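You operate a simulated robot arm through the tools that you are given. There is no shell and no other tool. Be economical: measure what you need, move in short steps, check, and stop when the job is done.

You are at the controls of a simulated robot arm. One attempt, no reset.

Task
Reset the counter and wind webbing to the length on the card.
Fine: go by the card at the winder; brake off to wind, brake on again at the end. Where these are worked on the way, their far stop is far enough and under half their travel is too little: reel brake.
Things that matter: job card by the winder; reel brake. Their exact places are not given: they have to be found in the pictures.

The check looks at the end state, three seconds after you hand in, the way a careful person would. Anything else that was tipped, shoved, dropped, spilled or broken makes it a failure.

Robot
A 7-joint arm with a two-finger parallel gripper, hanging from a carriage that runs on a gantry, over the field with the corners [-1173, -1998], [107, -1979], [72, 321], [-1208, 302] (x, y) and turns from -292 to 396 degrees about z. Base frame: it is fixed where the carriage stands at the start and does not move with it; the origin is on the floor, on the carriage's upright axis, x ahead of it, y to its left, z up; the surface under the hand at the start is at about z = 760. Readings come in mm, degrees, newtons and seconds.
With the tool pointing down near the work surface it reaches from about 280 to 700 mm from the robot's upright axis, wherever it stands. Its first joint turns from -143.0 to 143.0 degrees. Places, roughly: job card by the winder [500, 400, 800]; reel brake [400, 400, 800]. Payload 1.57 kg.
Tool frame: the origin (TCP) lies between the finger pads and is the grasp point; the fingertips stand 30 mm ahead of it; z points along the fingers, y is the line along which they close. Largest opening 110 mm; finger width 24, thickness 12; the body of the gripper, 48 by 112 mm, starts 78 mm behind the TCP.
Orientation is that of the tool frame in the base frame, as [roll, pitch, yaw] about the fixed x, y, z axes, in that order (R = Rz(yaw) Ry(pitch) Rx(roll)). With the fingers straight down and closing along the base's y, the tool's x points along the base's -x, its y along +y and its z along -z.

Tools
- The arm moves only by the tool nudge_tool. Its argument "increments" is text: rows parted by semicolons, each of 7 numbers parted by spaces: the shift along the tool's x, y, z in mm, then the turn, a rotation vector about the tool's x, y, z in degrees, then the gripper command, from -1 (shut) to 1 (fully open), values between in proportion. In form: x y z wx wy wz gripper; .... A call has 1 to 8 rows; each row is the pose to reach, as a shift and turn from the pose commanded when the call began, along the tool's axes at that moment. A row lasts 0.2 s, in which the tool goes at most 50 mm and 8.6 degrees; a call with a longer step from one row to the next is refused whole, and so is a gripper value outside its range. Where a pose cannot be reached the arm comes as near as it can. A force on the tool above 50 N (or 10 N above the force at the start of the call, whichever is more), or a blocked arm, ends the call early, and 0.2 s more pass. Each finger travels about 45 mm/s and halts on what it meets, pressing with about 34 N; the grip force reading is that of the motor and also rises with nothing between the fingers. The clock runs only during rows and for 0.2 s after the last one: add rows that repeat a pose to give the fingers time. The reply holds the time, the measured pose of the TCP, the force on the tool along the base axes, the opening and the grip force, in the units named above and with some noise, with the torque about the TCP (base axes, N m) and any sound that the robot's microphone picked up, and new pictures: "pictures" is both (left out), scene, wrist or none.
- Cameras (640 x 400 px; columns grow to the right, rows downward): "scene" is now at [265.3, 49.9, 1743.9]; the picture's right is [0.75, -0.66, 0.00], its down [-0.56, -0.64, -0.52] and it looks along [0.34, 0.39, -0.85] (base axes); focal length 253 px, centre (320, 200). "wrist" rides on the gripper at [70, 16, -141] in the tool frame; the picture's right is [-0.23, 0.97, 0.00], its down [-0.86, -0.20, -0.48] and it looks along [-0.47, -0.11, 0.88] (tool axes); focal length 222 px, centre (320, 200).
- lift_body(by): slides the trunk up (or, below 0, down) by that many mm; the arm and the scene camera ride with it, the base frame stays. It gives what a move gives, with no picture.
- steer(legs): drives the robot by 1 to 6 legs, each [ahead, left, turn to the left] in mm, mm and degrees, along the robot's own axes; the way and the turn of a leg run together, so that a leg with both is an arc; at most 1500 mm and 180 degrees a leg. The arm and the cameras ride along, it lands a little off, and it stops where it bumps. It keeps to its track: a leg is cut to what the track allows. It gives what a move gives, and a new picture of the scene camera.
- pan_tilt(pan, tilt): turns the head with the scene camera to pan (to the left, within 155 degrees either way) and tilt (down, from -29 to 69), counted from straight ahead of the robot. It gives what a move gives, and a new picture of the scene camera.
- locate(camera, pixels): there is no depth. For up to 12 entries [column, row, z] of the newest picture of that camera ("zoom" is the newest enlarged one), the place [x, y] in the base frame at which the ray of that pixel passes the height z, good to about 2 mm. The clock stands still meanwhile.
- enlarge(camera, box): a new picture of the part [left, top, right, bottom] of that camera's present view, enlarged. The clock stands still meanwhile.
- sign_off(): hands the job in; it is judged then, once.

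Go step by step. Measure first, check grasps and placings, and put right what went wrong. The budget is 80 turns and 260 pictures, counting those below and the enlarged ones. Unless the task says otherwise, let go and move clear before handing in, and close with one line.

The tools are called after "Call:" as name(argument=value, ...) on one line, values as JSON. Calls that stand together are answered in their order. nudge_tool: Moves the arm, as the interface text tells. Its arguments: {"type":"object","properties":{"increments":{"type":"string"},"pictures":{"type":"string","enum":["both","scene","wrist","none"]}},"required":["increments"]} The other tools are called the same way: lift_body (by) slides the trunk up or down; steer (legs) drives the base; pan_tilt (pan, tilt) turns the head that bears the scene camera; locate (camera, pixels) gives the place at which the rays of pixels pass given heights; enlarge (camera, box) takes an enlarged picture of a part of a camera's view; sign_off () hands the job in.

At the start:

```text
clock: 0.0
tcp_pos: [383.7, 525.1, 1060.6]
ee_rot: [-179.9, 0.0, 179.8]
force: [0.1, -0.1, 0.0]
ft_torque: [-0.01, 0.0, 0.03]
gripper_width: 109.9
finger_force: 0.0
trunk travel left (down, up): [-425.0, 170.0]
robot x, y, heading: [0.5, 1.0, 0.0]
head pan, tilt: [48.9, 58.6]
```

scene: 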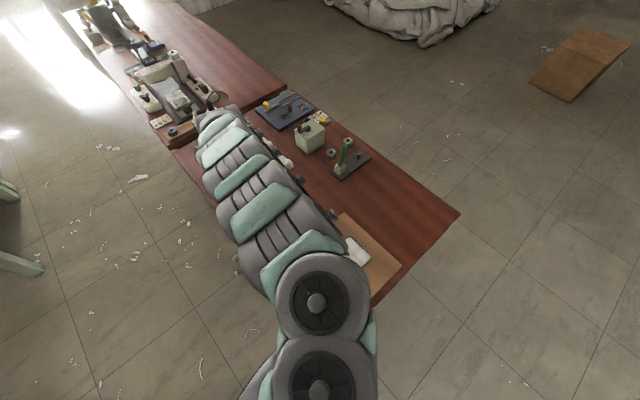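
wrist: 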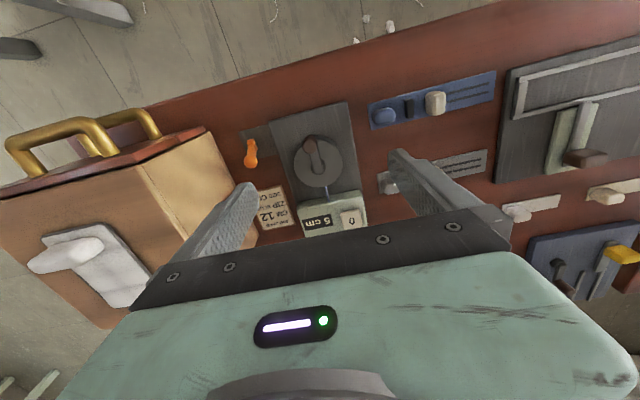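

The wrist picture shows a winder with a crank (320,160), an orange lever (252,152), a card with "12" (272,208) and a counter showing "5 cm" with a "0" button (350,218). I enlarge these.

Call:
enlarge(camera="wrist", box=[220, 90, 400, 250])

Call:
locate(camera="wrist", pixels=[[320, 160, 800], [252, 152, 800], [272, 208, 770], [350, 218, 800], [312, 218, 800], [312, 145, 800], [350, 190, 770], [250, 130, 770]])

```text
2.50 times, centred on (310, 170) of wrist
```

zoom: 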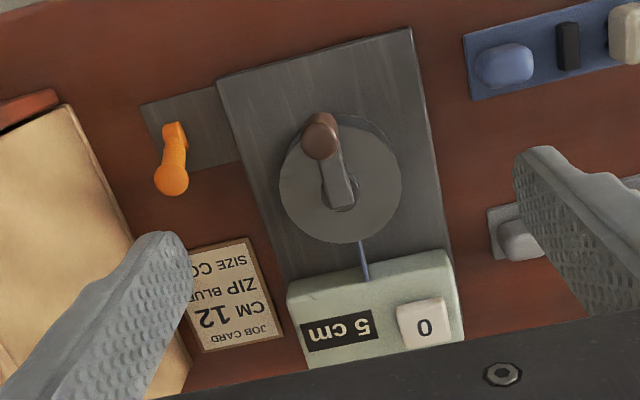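

```text
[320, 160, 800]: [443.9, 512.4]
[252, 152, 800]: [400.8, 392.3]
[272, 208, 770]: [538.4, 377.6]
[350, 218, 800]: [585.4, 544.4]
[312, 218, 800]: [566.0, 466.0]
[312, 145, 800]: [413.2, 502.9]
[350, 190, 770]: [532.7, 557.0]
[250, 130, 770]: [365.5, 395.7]
```

The card is partly behind a finger; I shift the hand toward −y to see card and brake unobstructed.

Call:
nudge_tool(increments="0 -45 0 0 0 0 1; 0 -90 0 0 0 0 1; 0 -110 0 0 0 0 1; 0 -110 0 0 0 0 1", pictures="wrist")

Call:
enlarge(camera="wrist", box=[240, 90, 440, 250])

```text
clock: 1.0
tcp_pos: [424.6, 488.6, 1031.0]
ee_rot: [180.0, -0.1, 179.9]
force: [0.0, 0.1, -0.9]
ft_torque: [-0.01, -0.03, 0.02]
gripper_width: 110.0
finger_force: 0.0
out of reach, approached as far as the arm can: row 1, 2, 3, 4
trunk travel left (down, up): [-425.0, 170.0]
robot x, y, heading: [2.7, 1.1, 0.2]
head pan, tilt: [48.9, 58.6]
```

wrist: 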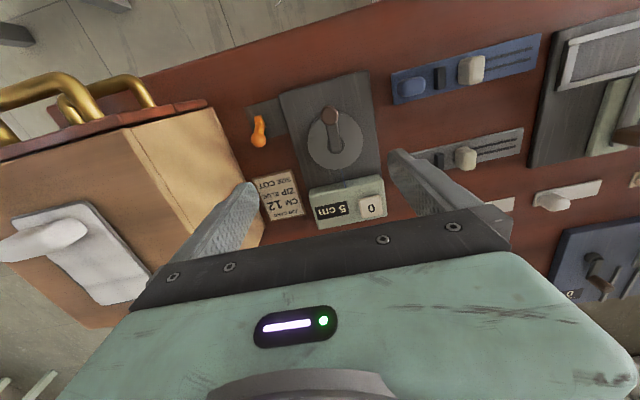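

```text
2.50 times, centred on (340, 170) of wrist
```

zoom: 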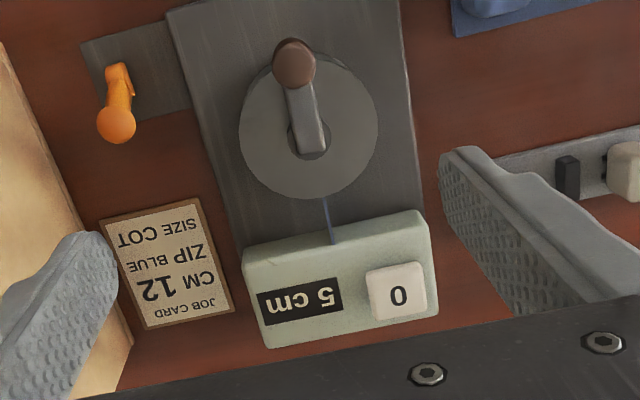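

The card reads CM 12, with the counter at 5 cm. The button is around (590,545), beyond reach, so I drive the carriage closer.

Call:
steer(legs=[[50, 200, 0]])

```text
clock: 2.6
tcp_pos: [474.4, 688.9, 1030.1]
ee_rot: [-179.9, -0.1, -179.9]
force: [-0.1, -0.8, -0.3]
ft_torque: [-0.01, 0.02, 0.03]
gripper_width: 110.1
finger_force: 0.2
trunk travel left (down, up): [-425.0, 170.0]
robot x, y, heading: [51.8, 201.3, 0.2]
head pan, tilt: [48.9, 58.6]
```

scene: 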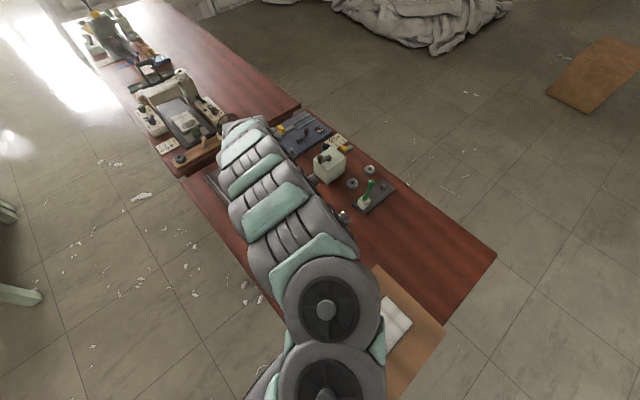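

Next I bring the hand over the winder.

Call:
nudge_tool(increments="10 -37 12 0 0 0 1; 20 -74 24 0 0 0 1; 30 -111 36 0 0 0 1; 40 -148 48 0 0 0 1; 50 -185 60 0 0 0 1; 55 -210 60 0 0 0 1; 55 -210 60 0 0 0 1", pictures="wrist")

```text
clock: 4.2
tcp_pos: [493.7, 599.1, 937.8]
ee_rot: [-179.8, 0.0, -179.9]
force: [0.1, 0.4, -0.2]
ft_torque: [0.01, -0.02, 0.0]
gripper_width: 110.2
finger_force: 0.1
out of reach, approached as far as the arm can: row 1, 2, 3, 4, 5, 6, 7
trunk travel left (down, up): [-425.0, 170.0]
robot x, y, heading: [50.8, 204.8, -0.1]
head pan, tilt: [48.9, 58.6]
```

wrist: 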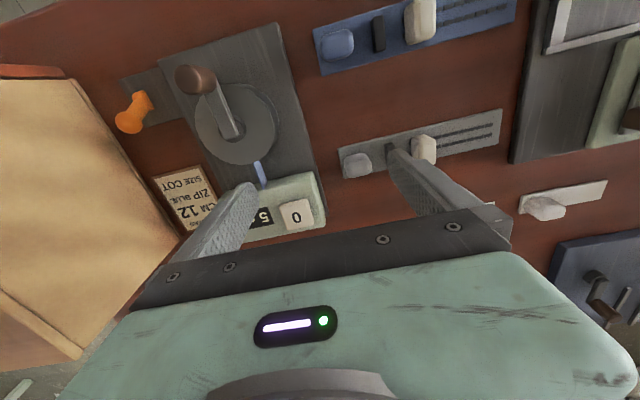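

The arm can't come in closer at this height relative to the shoulder. Raising the trunk and lowering the hand should fix that.

Call:
lift_body(by=160)

Call:
nudge_tool(increments="0 0 40 0 0 0 1; 0 0 80 0 0 0 1; 0 0 120 0 0 0 1; 0 -20 160 0 0 0 1; 20 -60 160 0 0 0 1; 40 -100 160 0 0 0 1; 60 -125 160 0 0 0 1; 60 -125 160 0 0 0 1", pictures="both")

```text
clock: 6.1
tcp_pos: [494.0, 597.3, 1097.8]
ee_rot: [-179.8, -0.2, -180.0]
force: [0.0, 0.2, 0.2]
ft_torque: [0.03, 0.02, -0.01]
gripper_width: 109.9
finger_force: 0.1
trunk travel left (down, up): [-585.0, 10.0]
robot x, y, heading: [48.7, 202.3, 0.0]
head pan, tilt: [48.9, 58.6]
```

```text
clock: 7.9
tcp_pos: [438.0, 478.5, 929.6]
ee_rot: [-179.8, -0.2, -180.0]
force: [-0.1, -0.6, 0.8]
ft_torque: [-0.01, 0.03, 0.0]
gripper_width: 110.0
finger_force: 0.1
out of reach, approached as far as the arm can: row 7, 8
trunk travel left (down, up): [-585.0, 10.0]
robot x, y, heading: [48.7, 204.2, 0.1]
head pan, tilt: [48.9, 58.6]
```

scene: 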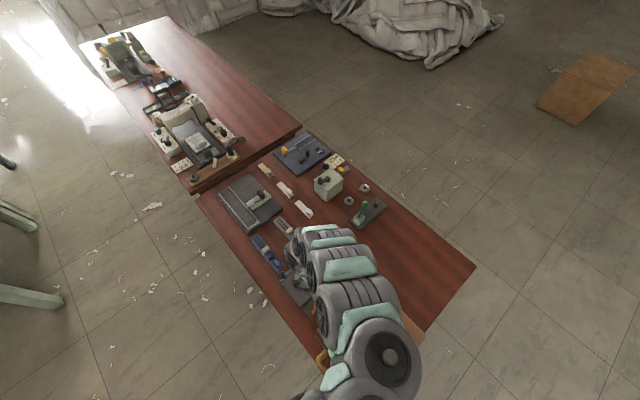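
wrist: 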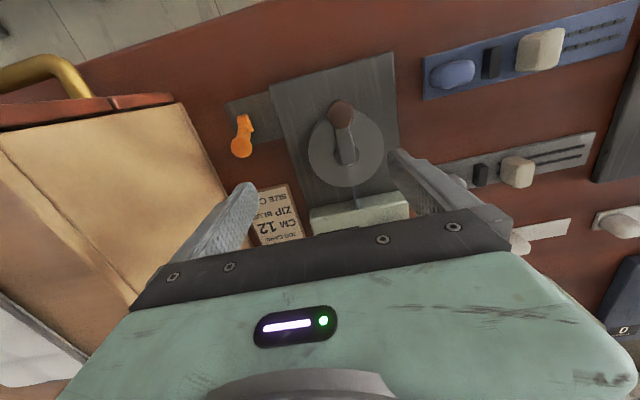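

Triangulating gives: knob top ≈(401,505,853), crank axis ≈(447,509), brake ball ≈(418,389,808), zero button ≈(574,548,823). I look closer at the brake.

Call:
enlarge(camera="wrist", box=[200, 80, 300, 180])

Call:
enlarge(camera="wrist", box=[270, 50, 430, 230])

Call:
locate(camera="wrist", pixels=[[341, 105, 853], [347, 150, 814], [242, 150, 810], [225, 105, 775], [274, 92, 775], [270, 90, 775], [395, 55, 775], [290, 187, 765], [250, 120, 790], [248, 140, 770], [410, 200, 810]])

```text
4.00 times, centred on (250, 130) of wrist
```

zoom: 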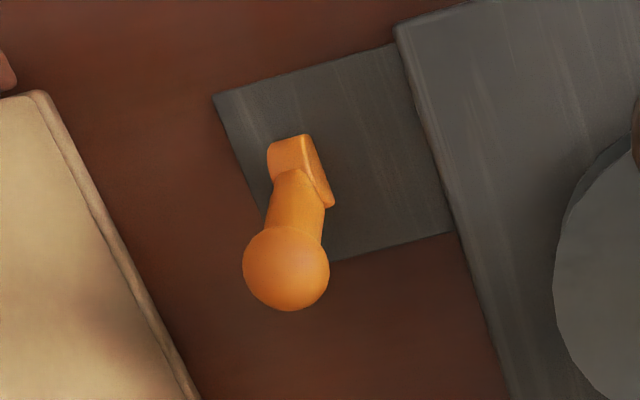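

```text
2.22 times, centred on (350, 140) of wrist
```

zoom: 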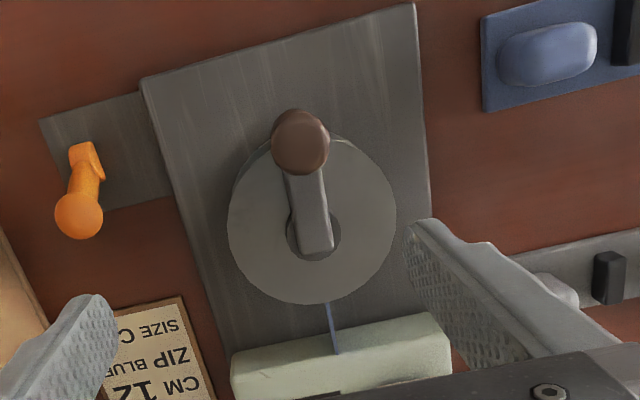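

```text
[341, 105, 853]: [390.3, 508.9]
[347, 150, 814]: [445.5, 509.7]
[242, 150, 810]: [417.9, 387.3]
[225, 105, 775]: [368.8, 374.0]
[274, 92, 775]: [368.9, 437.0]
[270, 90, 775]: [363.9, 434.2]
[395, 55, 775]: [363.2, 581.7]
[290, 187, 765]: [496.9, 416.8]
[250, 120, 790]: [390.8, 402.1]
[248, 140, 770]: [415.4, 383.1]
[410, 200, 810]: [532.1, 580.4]
```

The brake lever's hinge direction isn't clear, and I need to know the box's height next to it. I check the scene view and drop the camera a bit nearer.

Call:
enlarge(camera="scene", box=[240, 200, 440, 400])

Call:
nudge_tool(increments="0 -30 0 0 0 0 0; 0 -60 0 0 0 0 -1; 0 -90 0 0 0 0 -1; 0 -90 0 0 0 0 -1; 0 -90 0 0 0 0 -1; 0 -90 0 0 0 0 -1; 0 -90 0 0 0 0 -1", pictures="both")

Call:
enlarge(camera="wrist", box=[260, 60, 420, 220])

```text
2.00 times, centred on (340, 300) of scene
```

zoom: 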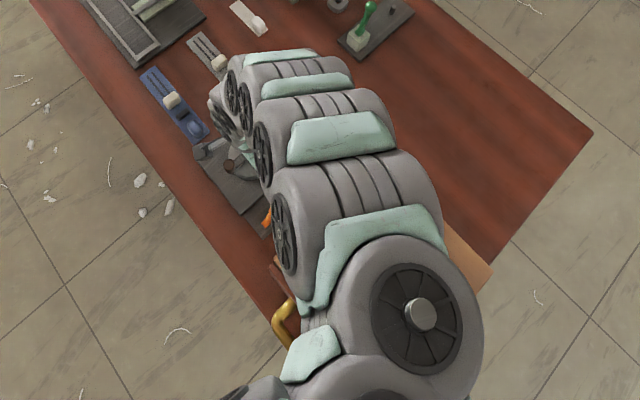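

```text
clock: 9.5
tcp_pos: [457.5, 401.3, 899.5]
ee_rot: [-179.8, -0.3, -180.0]
force: [-0.1, 0.2, 0.7]
ft_torque: [0.0, 0.04, -0.01]
gripper_width: 0.0
finger_force: 16.7
out of reach, approached as far as the arm can: row 1, 2, 3, 4, 5, 6, 7
trunk travel left (down, up): [-585.0, 10.0]
robot x, y, heading: [50.5, 199.3, 0.0]
head pan, tilt: [48.9, 58.6]
```

scene: 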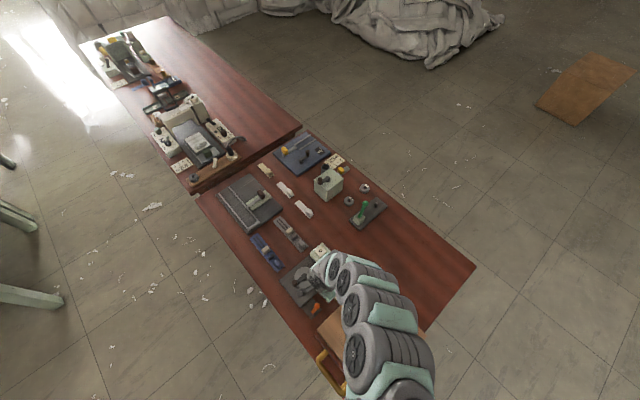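
wrist: 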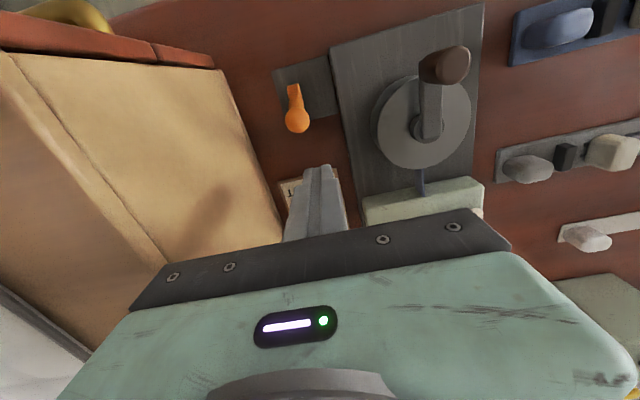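

```text
2.50 times, centred on (340, 140) of wrist
```

zoom: 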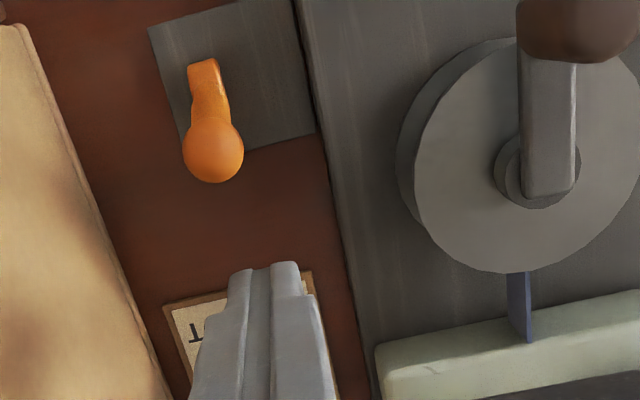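

The brake ball is at ≈(418,386,803), hinged near (390,388,780), so it tips along x. A tall box (top ≈940) lies at y<305, so I raise the hand slightly and shift the carriage +y to keep the arm clear of it.

Call:
nudge_tool(increments="-15 20 -20 0 0 0 -1; -30 40 -40 0 0 0 -1; -30 40 -40 0 0 0 -1", pictures="none")

Call:
steer(legs=[[0, 100, 0]])

```text
clock: 10.3
tcp_pos: [486.8, 440.7, 939.2]
ee_rot: [-179.8, -0.1, -180.0]
force: [-0.2, 0.1, -0.7]
ft_torque: [0.03, -0.01, -0.01]
gripper_width: 0.0
finger_force: 21.3
trunk travel left (down, up): [-585.0, 10.0]
robot x, y, heading: [48.3, 205.9, -0.0]
head pan, tilt: [48.9, 58.6]
```

```text
clock: 11.4
tcp_pos: [485.7, 540.4, 939.0]
ee_rot: [-179.8, 0.0, -179.8]
force: [0.7, 0.2, 0.5]
ft_torque: [0.01, 0.01, -0.03]
gripper_width: 0.1
finger_force: 21.9
trunk travel left (down, up): [-585.0, 10.0]
robot x, y, heading: [45.7, 299.9, -0.1]
head pan, tilt: [48.9, 58.6]
```

scene: 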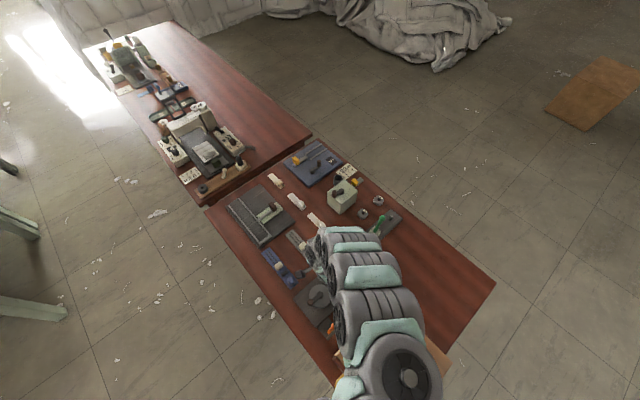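

Now I go down to the +x side of the brake ball.

Call:
nudge_tool(increments="0 -38 0 0 0 0 -1; 0 -76 0 0 0 0 -1; 0 -114 0 0 0 0 -1; 0 -150 20 0 0 0 -1; 10 -152 55 0 0 0 -1; 22 -152 90 0 0 0 -1; 28 -152 111 0 0 0 -1; 28 -152 111 0 0 0 -1", pictures="both")

Call:
enlarge(camera="wrist", box=[240, 60, 400, 220])

```text
clock: 13.2
tcp_pos: [458.1, 386.0, 827.1]
ee_rot: [-179.8, -0.1, -179.9]
force: [0.2, -0.5, 0.6]
ft_torque: [0.01, -0.02, -0.02]
gripper_width: 0.0
finger_force: 21.6
out of reach, approached as far as the arm can: row 1, 2, 3, 4, 5
trunk travel left (down, up): [-585.0, 10.0]
robot x, y, heading: [50.5, 301.2, 0.1]
head pan, tilt: [48.9, 58.6]
```

scene: 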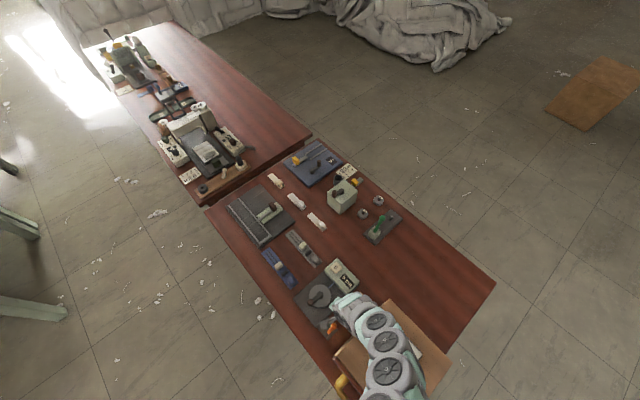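
wrist: 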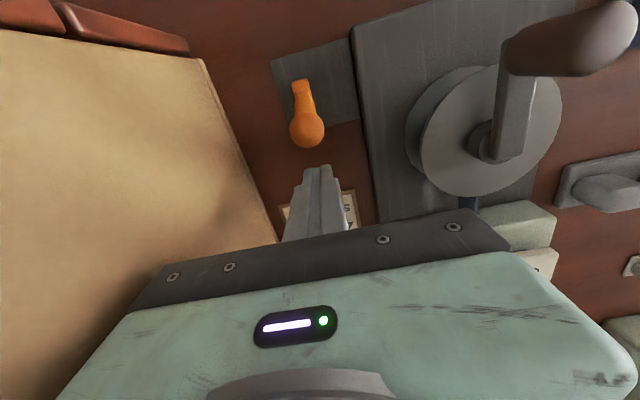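

```text
2.50 times, centred on (320, 140) of wrist
```

zoom: 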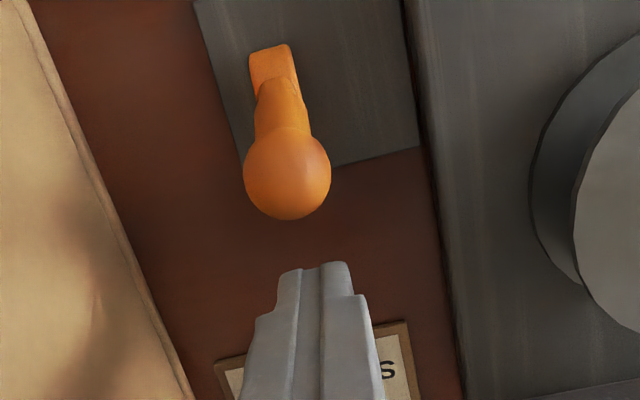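

The fingers are lined up in y with the ball. I push toward −x through the lever's throw.

Call:
nudge_tool(increments="12 0 0 0 0 0 -1; 24 0 0 0 0 0 -1; 34 0 0 0 0 0 -1; 44 0 0 0 0 0 -1; 52 0 0 0 0 0 -1; 60 0 0 0 0 0 -1; 68 0 0 0 0 0 -1; 74 0 0 0 0 0 -1", pictures="both")

Call:
enlarge(camera="wrist", box=[240, 60, 400, 220])

```text
clock: 15.0
tcp_pos: [438.0, 387.7, 829.9]
ee_rot: [-179.9, -0.1, -179.9]
force: [1.5, -1.1, 0.2]
ft_torque: [-0.04, 0.01, 0.03]
gripper_width: 0.0
finger_force: 21.0
out of reach, approached as far as the arm can: row 2, 3, 4, 5, 6, 7, 8
trunk travel left (down, up): [-585.0, 10.0]
robot x, y, heading: [49.4, 301.5, -0.0]
head pan, tilt: [48.9, 58.6]
```

scene: 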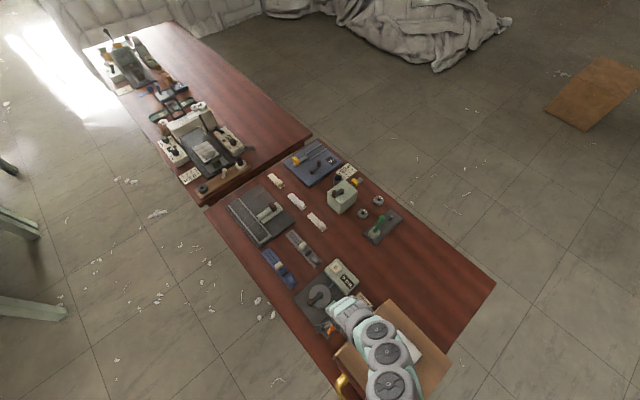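
wrist: 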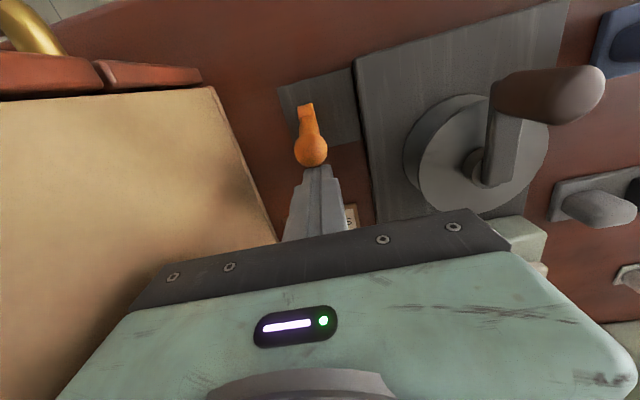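

```text
2.50 times, centred on (320, 140) of wrist
```

zoom: 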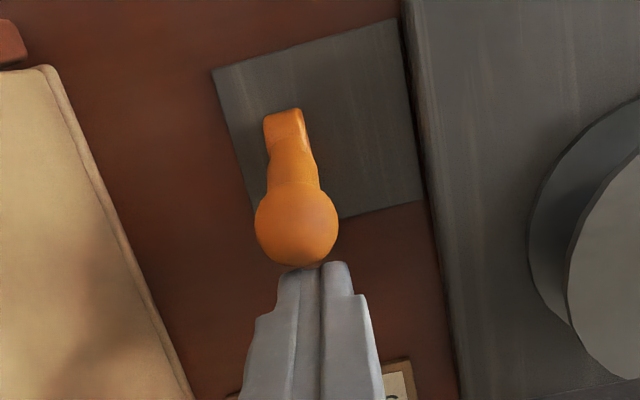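

The arm is at its inner reach limit, just touching the ball. I back the hand out in +x and then drive the carriage back to gain room.

Call:
nudge_tool(increments="-24 0 0 0 0 0 -1; -60 0 0 0 0 0 -1; -96 0 0 0 0 0 -1; -130 0 0 0 0 0 -1; -130 0 0 0 0 0 -1", pictures="none")

Call:
steer(legs=[[-110, 0, 0]])

```text
clock: 16.2
tcp_pos: [567.8, 386.8, 828.5]
ee_rot: [-179.9, -0.1, -179.9]
force: [0.0, 0.5, -0.5]
ft_torque: [0.03, 0.03, 0.0]
gripper_width: 0.2
finger_force: 21.7
trunk travel left (down, up): [-585.0, 10.0]
robot x, y, heading: [50.8, 297.2, 0.0]
head pan, tilt: [48.9, 58.6]
```

```text
clock: 17.4
tcp_pos: [457.7, 387.3, 828.0]
ee_rot: [-179.8, -0.1, -179.9]
force: [1.0, -0.1, 0.3]
ft_torque: [-0.03, 0.01, 0.01]
gripper_width: 0.0
finger_force: 21.0
trunk travel left (down, up): [-585.0, 10.0]
robot x, y, heading: [-61.7, 296.4, 0.2]
head pan, tilt: [48.9, 58.6]
```

scene: 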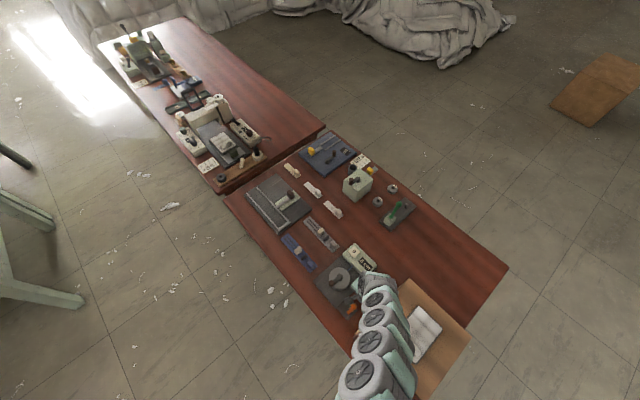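

Call:
nudge_tool(increments="12 0 0 0 0 0 -1; 24 0 0 0 0 0 -1; 34 0 0 0 0 0 -1; 44 0 0 0 0 0 -1; 52 0 0 0 0 0 -1; 60 0 0 0 0 0 -1; 68 0 0 0 0 0 -1; 76 0 0 0 0 0 -1", pictures="wrist")

Call:
enlarge(camera="wrist", box=[240, 60, 400, 220])

```text
clock: 19.4
tcp_pos: [400.6, 388.1, 834.6]
ee_rot: [-179.9, 1.2, -179.6]
force: [25.7, 1.2, 13.6]
ft_torque: [0.22, -0.65, 0.13]
gripper_width: 0.0
finger_force: 20.7
trunk travel left (down, up): [-585.0, 10.0]
robot x, y, heading: [-57.2, 299.2, 0.4]
head pan, tilt: [48.9, 58.6]
stopped in row 8: the force on the tool passed its limit at 51 N (the readings are from after the stop); the commanded pose is now the measured one
```

wrist: 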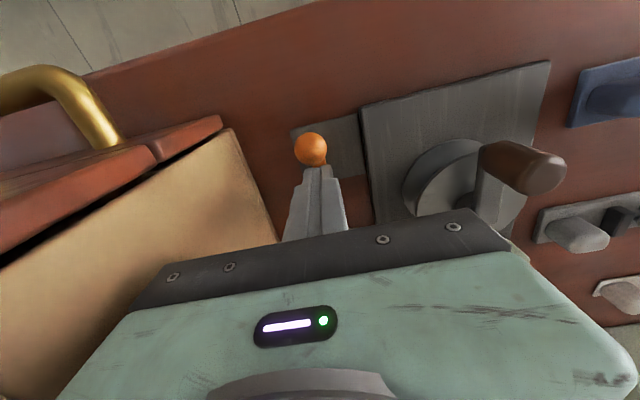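

```text
2.50 times, centred on (320, 140) of wrist
```

zoom: 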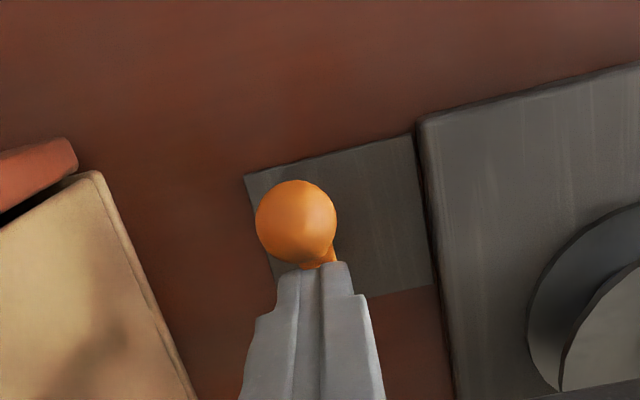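

The push stopped at 51 N with the ball past upright at about x 374. I back off to see where the lever rests.

Call:
nudge_tool(increments="-15 0 0 0 0 0 -1; -40 0 0 0 0 0 -1; -70 0 0 0 0 0 -1; -70 0 0 0 0 0 -1", pictures="wrist")

Call:
enlarge(camera="wrist", box=[240, 30, 400, 190])

```text
clock: 20.4
tcp_pos: [457.4, 387.5, 829.9]
ee_rot: [-180.0, 0.4, -179.8]
force: [0.6, -0.5, 0.0]
ft_torque: [0.02, -0.05, 0.0]
gripper_width: 0.0
finger_force: 21.4
trunk travel left (down, up): [-585.0, 10.0]
robot x, y, heading: [-61.3, 300.7, 0.2]
head pan, tilt: [48.9, 58.6]
```

wrist: 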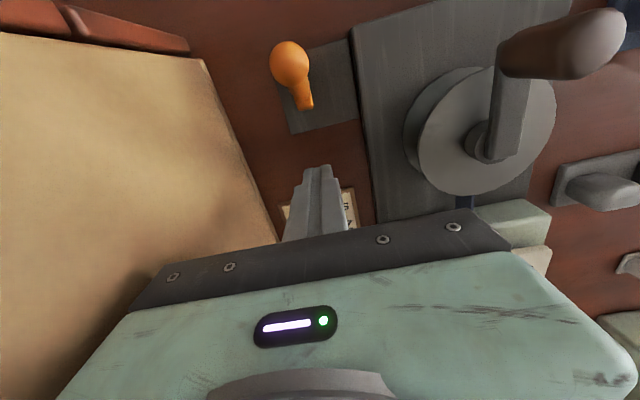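

```text
2.50 times, centred on (320, 110) of wrist
```

zoom: 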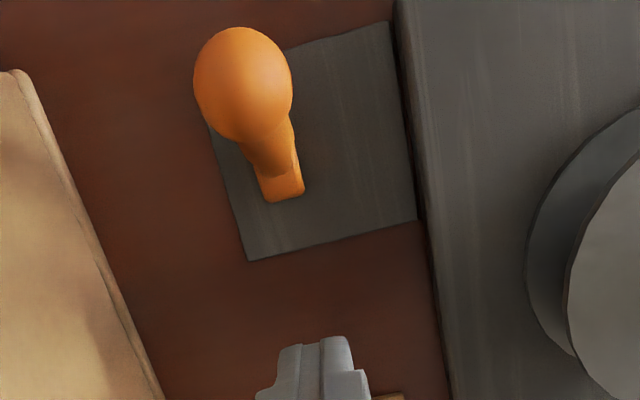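

The lever has swung to ball ≈(374,387,810), well past half. I give it another push slightly higher, to make sure it meets its stop.

Call:
nudge_tool(increments="15 0 -5 0 0 0 -1; 30 0 -8 0 0 0 -1; 45 0 -8 0 0 0 -1; 53 0 -8 0 0 0 -1; 58 0 -8 0 0 0 -1; 62 0 -8 0 0 0 -1; 66 0 -8 0 0 0 -1; 70 0 -8 0 0 0 -1", pictures="wrist")

Call:
nudge_tool(increments="-15 0 0 0 0 0 -1; -40 0 0 0 0 0 -1; -60 0 0 0 0 0 -1; -60 0 0 0 0 0 -1", pictures="wrist")

```text
clock: 22.2
tcp_pos: [397.0, 386.2, 840.1]
ee_rot: [-180.0, 1.0, -179.8]
force: [27.2, -0.5, 0.9]
ft_torque: [0.03, -0.79, 0.03]
gripper_width: 0.0
finger_force: 21.5
trunk travel left (down, up): [-585.0, 10.0]
robot x, y, heading: [-59.4, 302.6, 0.3]
head pan, tilt: [48.9, 58.6]
```

wrist: 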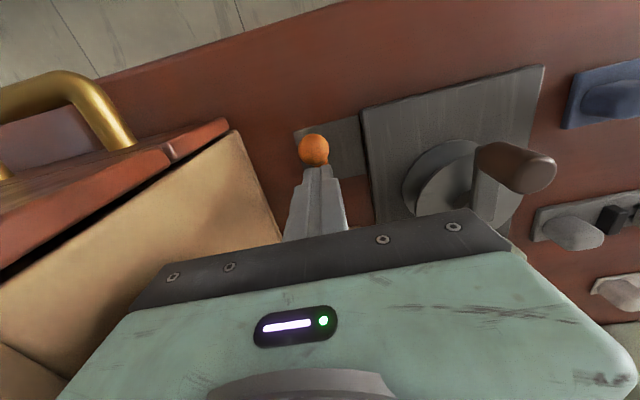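

```text
clock: 23.2
tcp_pos: [445.7, 387.8, 838.4]
ee_rot: [-179.8, 0.4, -179.7]
force: [0.3, -0.3, 0.5]
ft_torque: [-0.01, 0.01, -0.03]
gripper_width: 0.0
finger_force: 20.8
trunk travel left (down, up): [-585.0, 10.0]
robot x, y, heading: [-57.6, 294.1, 0.3]
head pan, tilt: [48.9, 58.6]
```

wrist: 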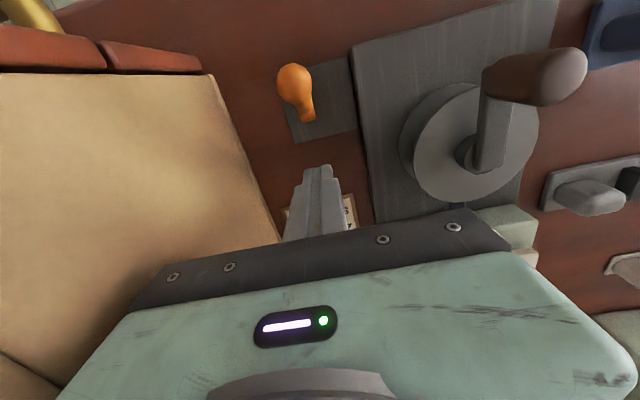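

At z 840 it stalls at TCP x 397 with 27 N, which is the stop, so the lever is fully over. Next is the zero button: raise, move out, and drive ahead.

Call:
nudge_tool(increments="-20 10 -35 0 0 0 -1; -40 30 -70 0 0 0 -1; -55 60 -75 0 0 0 -1; -70 100 -75 0 0 0 -1; -80 130 -75 0 0 0 -1; -80 130 -75 0 0 0 -1", pictures="none")

Call:
steer(legs=[[100, 0, 0]])

Call:
enlarge(camera="scene", box=[260, 220, 420, 360])

Call:
enlarge(camera="wrist", box=[160, 0, 560, 250])

```text
clock: 24.6
tcp_pos: [524.2, 518.0, 914.5]
ee_rot: [-179.8, 0.4, -179.7]
force: [-0.6, 0.6, -0.4]
ft_torque: [0.02, -0.01, -0.03]
gripper_width: 0.0
finger_force: 21.4
trunk travel left (down, up): [-585.0, 10.0]
robot x, y, heading: [-59.6, 300.3, 0.2]
head pan, tilt: [48.9, 58.6]
```

```text
clock: 25.7
tcp_pos: [624.9, 518.5, 915.3]
ee_rot: [-179.8, 0.3, -179.7]
force: [-0.7, 0.2, 0.0]
ft_torque: [0.02, 0.02, 0.01]
gripper_width: 0.0
finger_force: 21.7
trunk travel left (down, up): [-585.0, 10.0]
robot x, y, heading: [43.5, 297.9, 0.3]
head pan, tilt: [48.9, 58.6]
```

scene: 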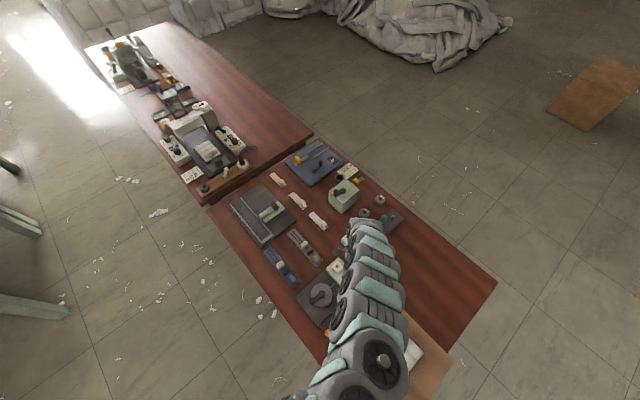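

```text
2.86 times, centred on (340, 290) of scene
```

zoom: 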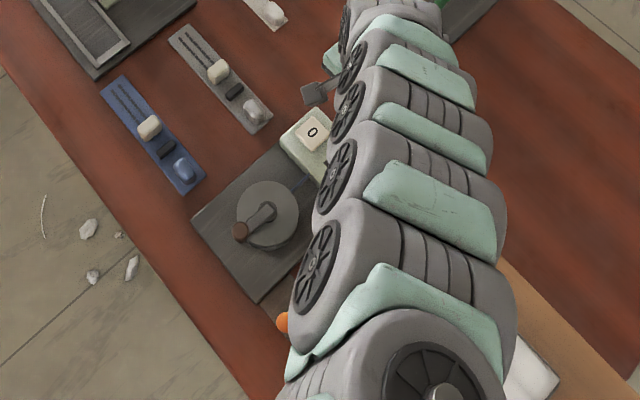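

```text
1.60 times, centred on (360, 125) of wrist
```

zoom: 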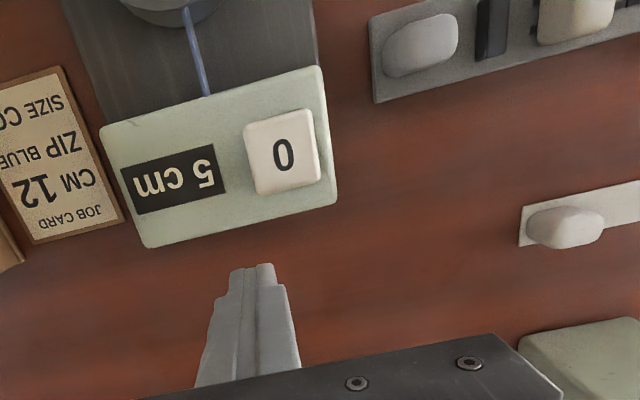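

Call:
locate(camera="wrist", pixels=[[336, 95, 815], [336, 95, 825], [336, 95, 835]])

Call:
locate(camera="scene", pixels=[[337.4, 266.5, 805], [337.4, 266.5, 815], [337.4, 266.5, 825], [337.4, 266.5, 835]])

```text
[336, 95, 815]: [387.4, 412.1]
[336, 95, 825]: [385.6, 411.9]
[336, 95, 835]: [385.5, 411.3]
```

```text
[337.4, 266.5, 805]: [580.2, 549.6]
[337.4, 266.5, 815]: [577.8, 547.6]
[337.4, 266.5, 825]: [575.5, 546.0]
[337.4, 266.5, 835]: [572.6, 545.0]
```

Both views agree: the button centre is ≈(574,546), top ≈822. I go over it and down.

Call:
nudge_tool(increments="25 14 10 0 0 0 -1; 51 28 25 0 0 0 -1; 51 28 40 0 0 0 -1; 51 28 46 0 0 0 -1; 51 28 46 0 0 0 -1", pictures="both")

Call:
nudge_tool(increments="0 0 4 0 0 0 -1; 0 0 8 0 0 0 -1; 0 0 12 0 0 0 -1; 0 0 16 0 0 0 -1; 0 0 20 0 0 0 -1; 0 0 24 0 0 0 -1; 0 0 27 0 0 0 -1; 0 0 30 0 0 0 -1", pictures="scene")

```text
clock: 26.9
tcp_pos: [575.2, 547.1, 868.6]
ee_rot: [-179.8, 0.3, -179.7]
force: [0.0, -0.3, 0.2]
ft_torque: [0.01, 0.0, 0.02]
gripper_width: 0.3
finger_force: 21.0
trunk travel left (down, up): [-585.0, 10.0]
robot x, y, heading: [43.3, 300.5, 0.5]
head pan, tilt: [48.9, 58.6]
```

scene: 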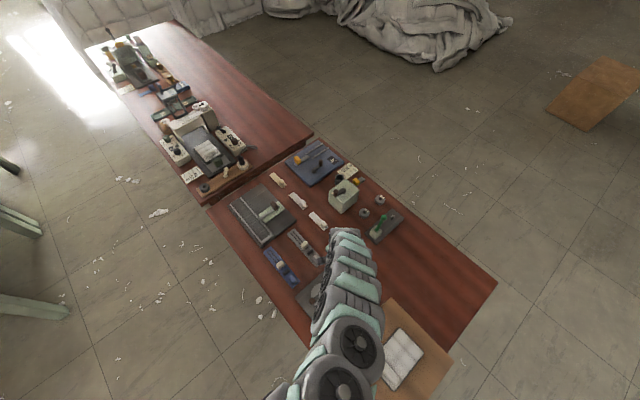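
wrist: 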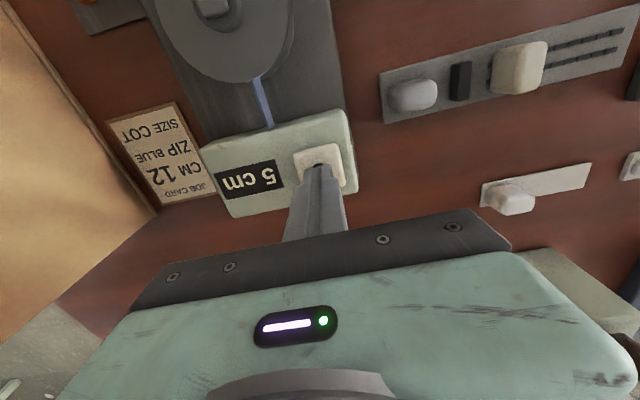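

```text
clock: 28.2
tcp_pos: [576.2, 546.9, 848.2]
ee_rot: [-179.8, 0.4, -179.6]
force: [-13.4, -9.2, 46.0]
ft_torque: [-0.26, 0.58, 0.0]
gripper_width: 0.0
finger_force: 21.4
trunk travel left (down, up): [-585.0, 10.0]
robot x, y, heading: [42.7, 298.3, 0.1]
head pan, tilt: [48.9, 58.6]
heard: click
stopped in row 6: the force on the tool passed its limit at 54 N (the readings are from after the stop); the commanded pose is now the measured one
```

scene: 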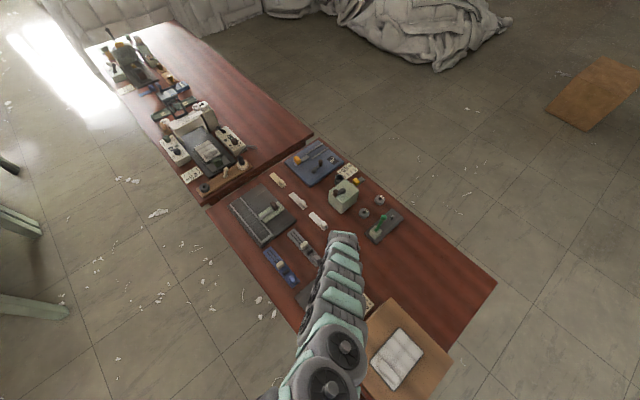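

A click was heard. I lift and check the counter.

Call:
nudge_tool(increments="0 0 -20 0 0 0 -1; 0 0 -50 0 0 0 -1; 0 0 -75 0 0 0 -1; 0 0 -75 0 0 0 -1", pictures="wrist")

Call:
enlarge(camera="wrist", box=[160, 0, 480, 200])

```text
clock: 29.2
tcp_pos: [574.1, 546.2, 920.7]
ee_rot: [-179.7, 0.5, -179.7]
force: [-0.3, 0.6, -0.1]
ft_torque: [0.01, 0.04, -0.01]
gripper_width: 0.0
finger_force: 21.5
trunk travel left (down, up): [-585.0, 10.0]
robot x, y, heading: [42.8, 301.7, 0.3]
head pan, tilt: [48.9, 58.6]
```

wrist: 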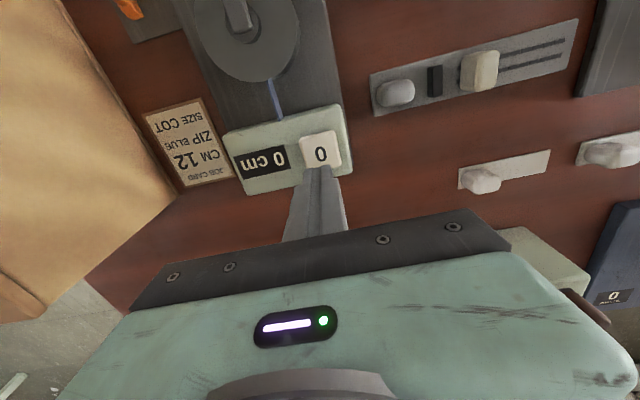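

```text
2.00 times, centred on (320, 100) of wrist
```

zoom: 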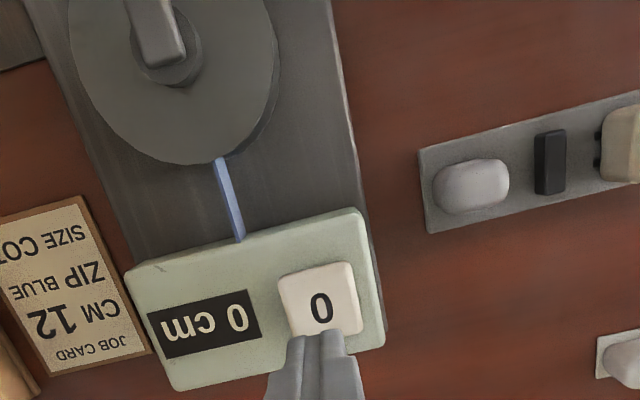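

The counter reads 0 cm. I drive back, then get a clear view of the crank knob.

Call:
steer(legs=[[-100, 0, 0]])

Call:
nudge_tool(increments="0 0 0 0 0 0 -0.1; 0 -36 0 0 0 0 -0.1; 10 -36 20 0 0 0 -0.1; 10 -36 20 0 0 0 -0.1", pictures="wrist")

Call:
enlarge(camera="wrist", box=[200, 20, 440, 220])

```text
clock: 30.4
tcp_pos: [477.0, 546.2, 922.2]
ee_rot: [-179.7, 0.4, -179.7]
force: [-0.9, 0.3, -0.1]
ft_torque: [0.02, 0.0, 0.0]
gripper_width: 0.0
finger_force: 21.0
trunk travel left (down, up): [-585.0, 10.0]
robot x, y, heading: [-54.2, 302.1, 0.4]
head pan, tilt: [48.9, 58.6]
```

scene: 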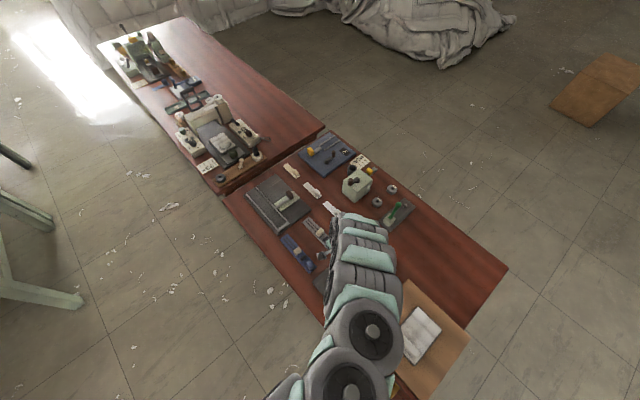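

```text
clock: 31.4
tcp_pos: [465.9, 508.7, 901.8]
ee_rot: [-179.9, 0.4, -179.7]
force: [-0.7, -0.3, -0.3]
ft_torque: [-0.02, 0.0, 0.03]
gripper_width: 49.5
finger_force: 0.0
trunk travel left (down, up): [-585.0, 10.0]
robot x, y, heading: [-55.4, 301.5, 0.0]
head pan, tilt: [48.9, 58.6]
```

wrist: 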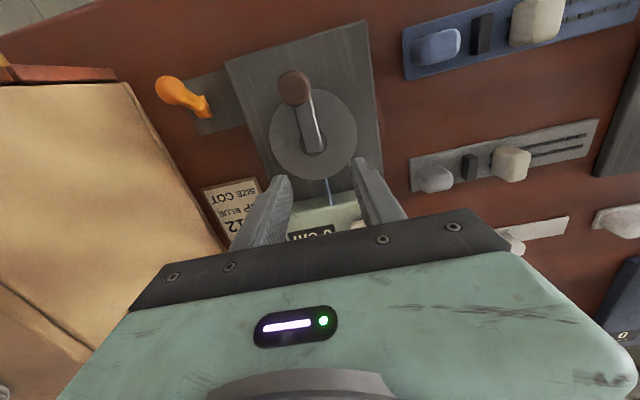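

```text
2.00 times, centred on (320, 120) of wrist
```

zoom: 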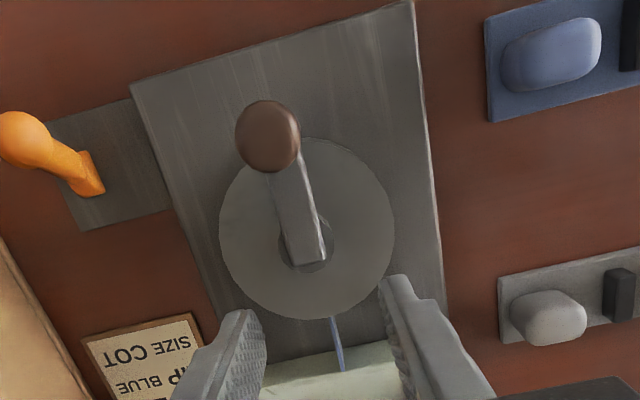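

Call:
locate(camera="zoom", pixels=[[268, 133, 845], [268, 133, 853], [268, 133, 862], [306, 230, 814], [306, 230, 808], [310, 262, 830], [237, 135, 853], [299, 135, 853], [291, 165, 830]])

```text
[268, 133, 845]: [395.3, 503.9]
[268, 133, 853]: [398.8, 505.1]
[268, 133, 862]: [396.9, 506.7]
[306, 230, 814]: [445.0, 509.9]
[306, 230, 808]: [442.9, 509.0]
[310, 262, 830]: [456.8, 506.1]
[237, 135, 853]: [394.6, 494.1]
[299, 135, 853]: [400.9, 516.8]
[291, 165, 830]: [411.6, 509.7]
```

Knob centre ≈(398,505), about 24 mm across; axis ≈(445,509). I move above and lower so the fingertips reach z≈832, then close.

Call:
nudge_tool(increments="34 -2 0 0 0 0 -0.1; 67 -4 0 0 0 0 -0.1; 67 -4 15 0 0 0 -0.1; 67 -4 28 0 0 0 -0.1; 67 -4 39 0 0 0 -0.1; 67 -4 39 0 0 0 -0.1", pictures="wrist")

Call:
nudge_tool(increments="0 0 0 0 0 0 -1; 0 0 0 0 0 0 -1; 0 0 0 0 0 0 -1", pictures="wrist")

Call:
enlarge(camera="wrist", box=[220, 80, 420, 240])

```text
clock: 32.8
tcp_pos: [400.3, 504.3, 862.1]
ee_rot: [-179.8, 0.3, -179.7]
force: [-0.3, 0.2, 1.2]
ft_torque: [-0.03, 0.0, -0.02]
gripper_width: 49.4
finger_force: 0.1
trunk travel left (down, up): [-585.0, 10.0]
robot x, y, heading: [-53.4, 302.5, 0.1]
head pan, tilt: [48.9, 58.6]
```

wrist: 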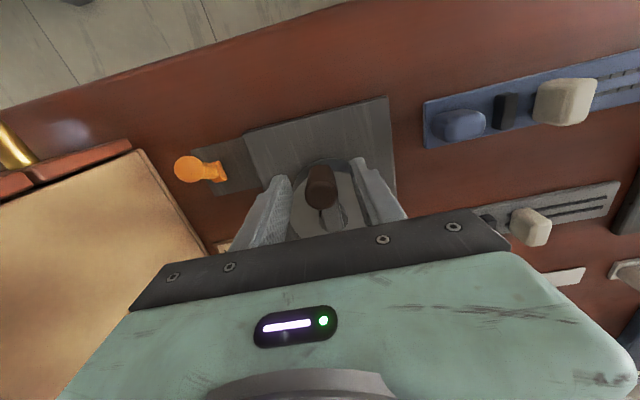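

```text
clock: 33.6
tcp_pos: [399.8, 506.4, 861.5]
ee_rot: [-179.8, 0.4, -179.6]
force: [0.5, 2.1, -0.9]
ft_torque: [-0.04, -0.07, 0.04]
gripper_width: 23.5
finger_force: 25.9
trunk travel left (down, up): [-585.0, 10.0]
robot x, y, heading: [-56.9, 301.6, 0.2]
head pan, tilt: [48.9, 58.6]
```

wrist: 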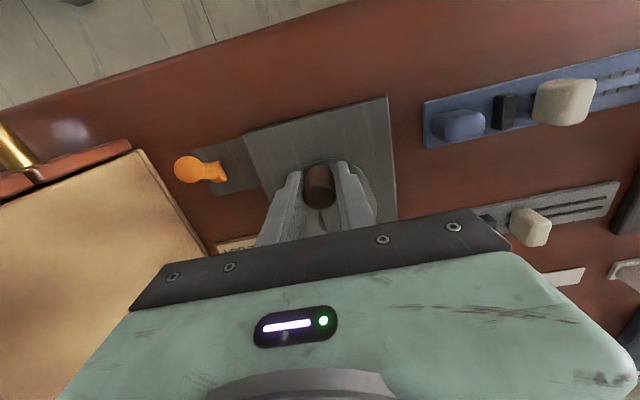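

```text
2.50 times, centred on (320, 160) of wrist
```

zoom: 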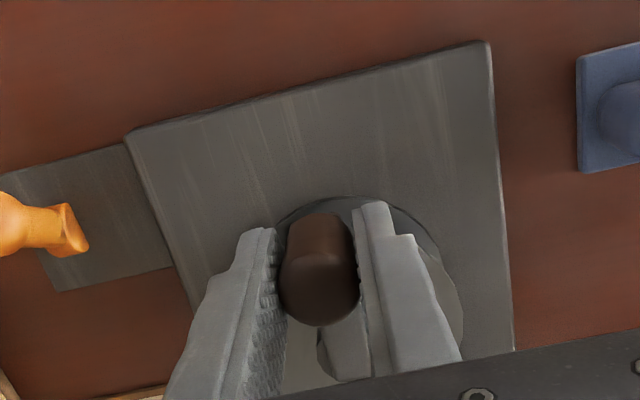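

The knob is gripped (23.5 mm). I turn clockwise 60° as a trial.

Call:
nudge_tool(increments="-0.6 12 0 0 0 0 -1; -4.4 23.4 0 0 0 0 -1; -10.9 33.5 0 0 0 0 -1; -19.9 41.5 0 0 0 0 -1; -19.9 41.5 0 0 0 0 -1", pictures="both")

Call:
enlarge(camera="wrist", box=[180, 80, 420, 260])

```text
clock: 34.8
tcp_pos: [413.5, 548.4, 858.9]
ee_rot: [-179.9, 0.2, -179.5]
force: [-18.1, 2.5, -8.2]
ft_torque: [-1.73, 1.01, -0.63]
gripper_width: 28.5
finger_force: 38.2
trunk travel left (down, up): [-585.0, 10.0]
robot x, y, heading: [-53.2, 301.2, 0.2]
head pan, tilt: [48.9, 58.6]
```

scene: 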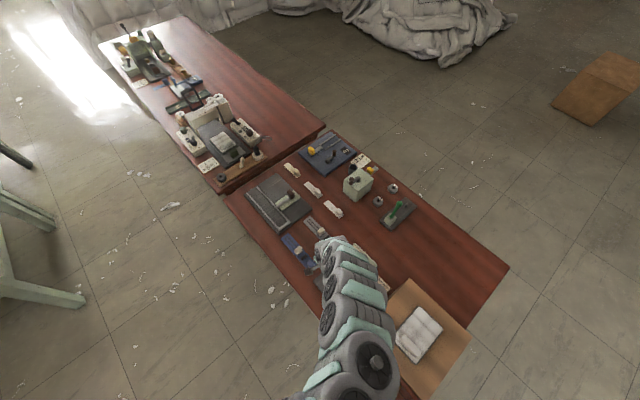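
wrist: 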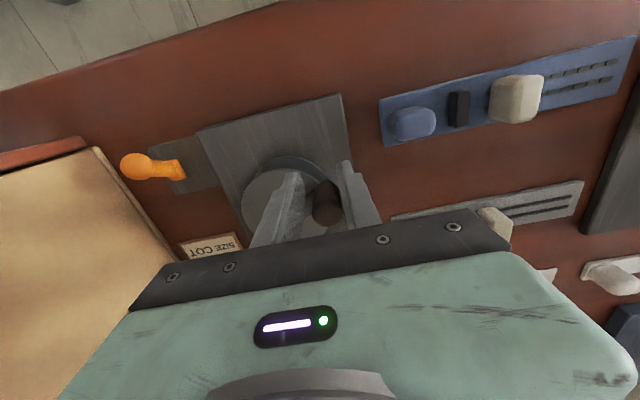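

```text
2.22 times, centred on (300, 170) of wrist
```

zoom: 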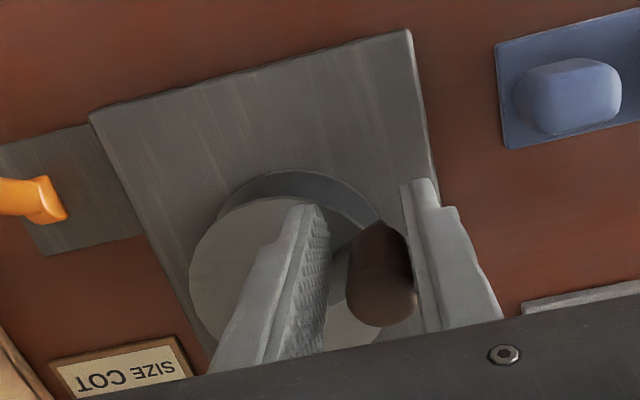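

The crank turned with the hand but the grip shifted. I open, lift, and check the knob position and counter.

Call:
nudge_tool(increments="0 0 0 0 0 0 -0.2; 0 0 0 0 0 0 0; 0 0 0 0 0 0 0; 0 0 -25 0 0 0 0; 0 0 -45 0 0 0 0; -40 0 -65 0 0 0 0; -80 0 -65 0 0 0 0; -110 0 -65 0 0 0 0", pictures="wrist")

Call:
enlarge(camera="wrist", box=[160, 20, 440, 240])

```text
clock: 36.6
tcp_pos: [530.3, 547.3, 927.2]
ee_rot: [-179.9, 0.3, -179.7]
force: [-0.1, 0.4, -0.2]
ft_torque: [0.0, -0.03, 0.02]
gripper_width: 54.8
finger_force: 0.2
trunk travel left (down, up): [-585.0, 10.0]
robot x, y, heading: [-53.5, 300.9, 0.3]
head pan, tilt: [48.9, 58.6]
```

wrist: 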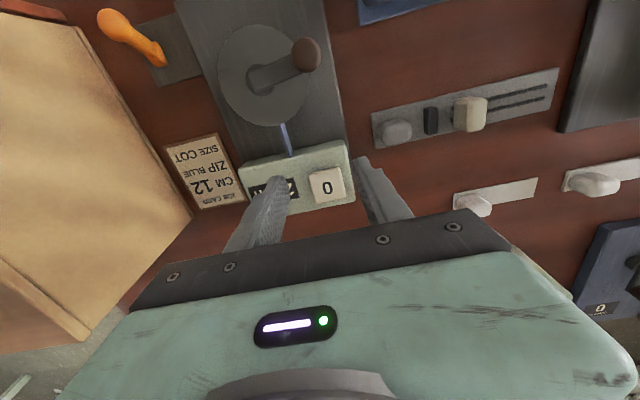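

```text
1.82 times, centred on (300, 130) of wrist
```

zoom: 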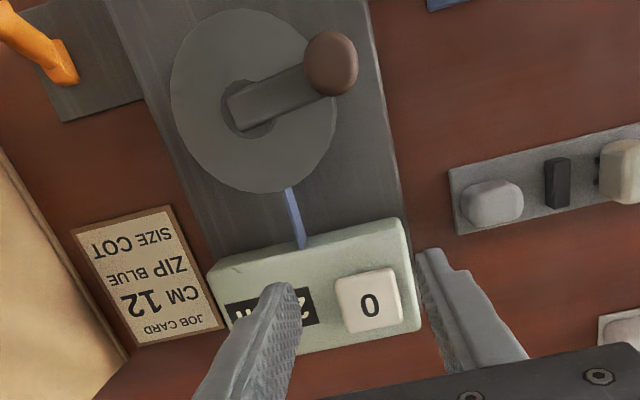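

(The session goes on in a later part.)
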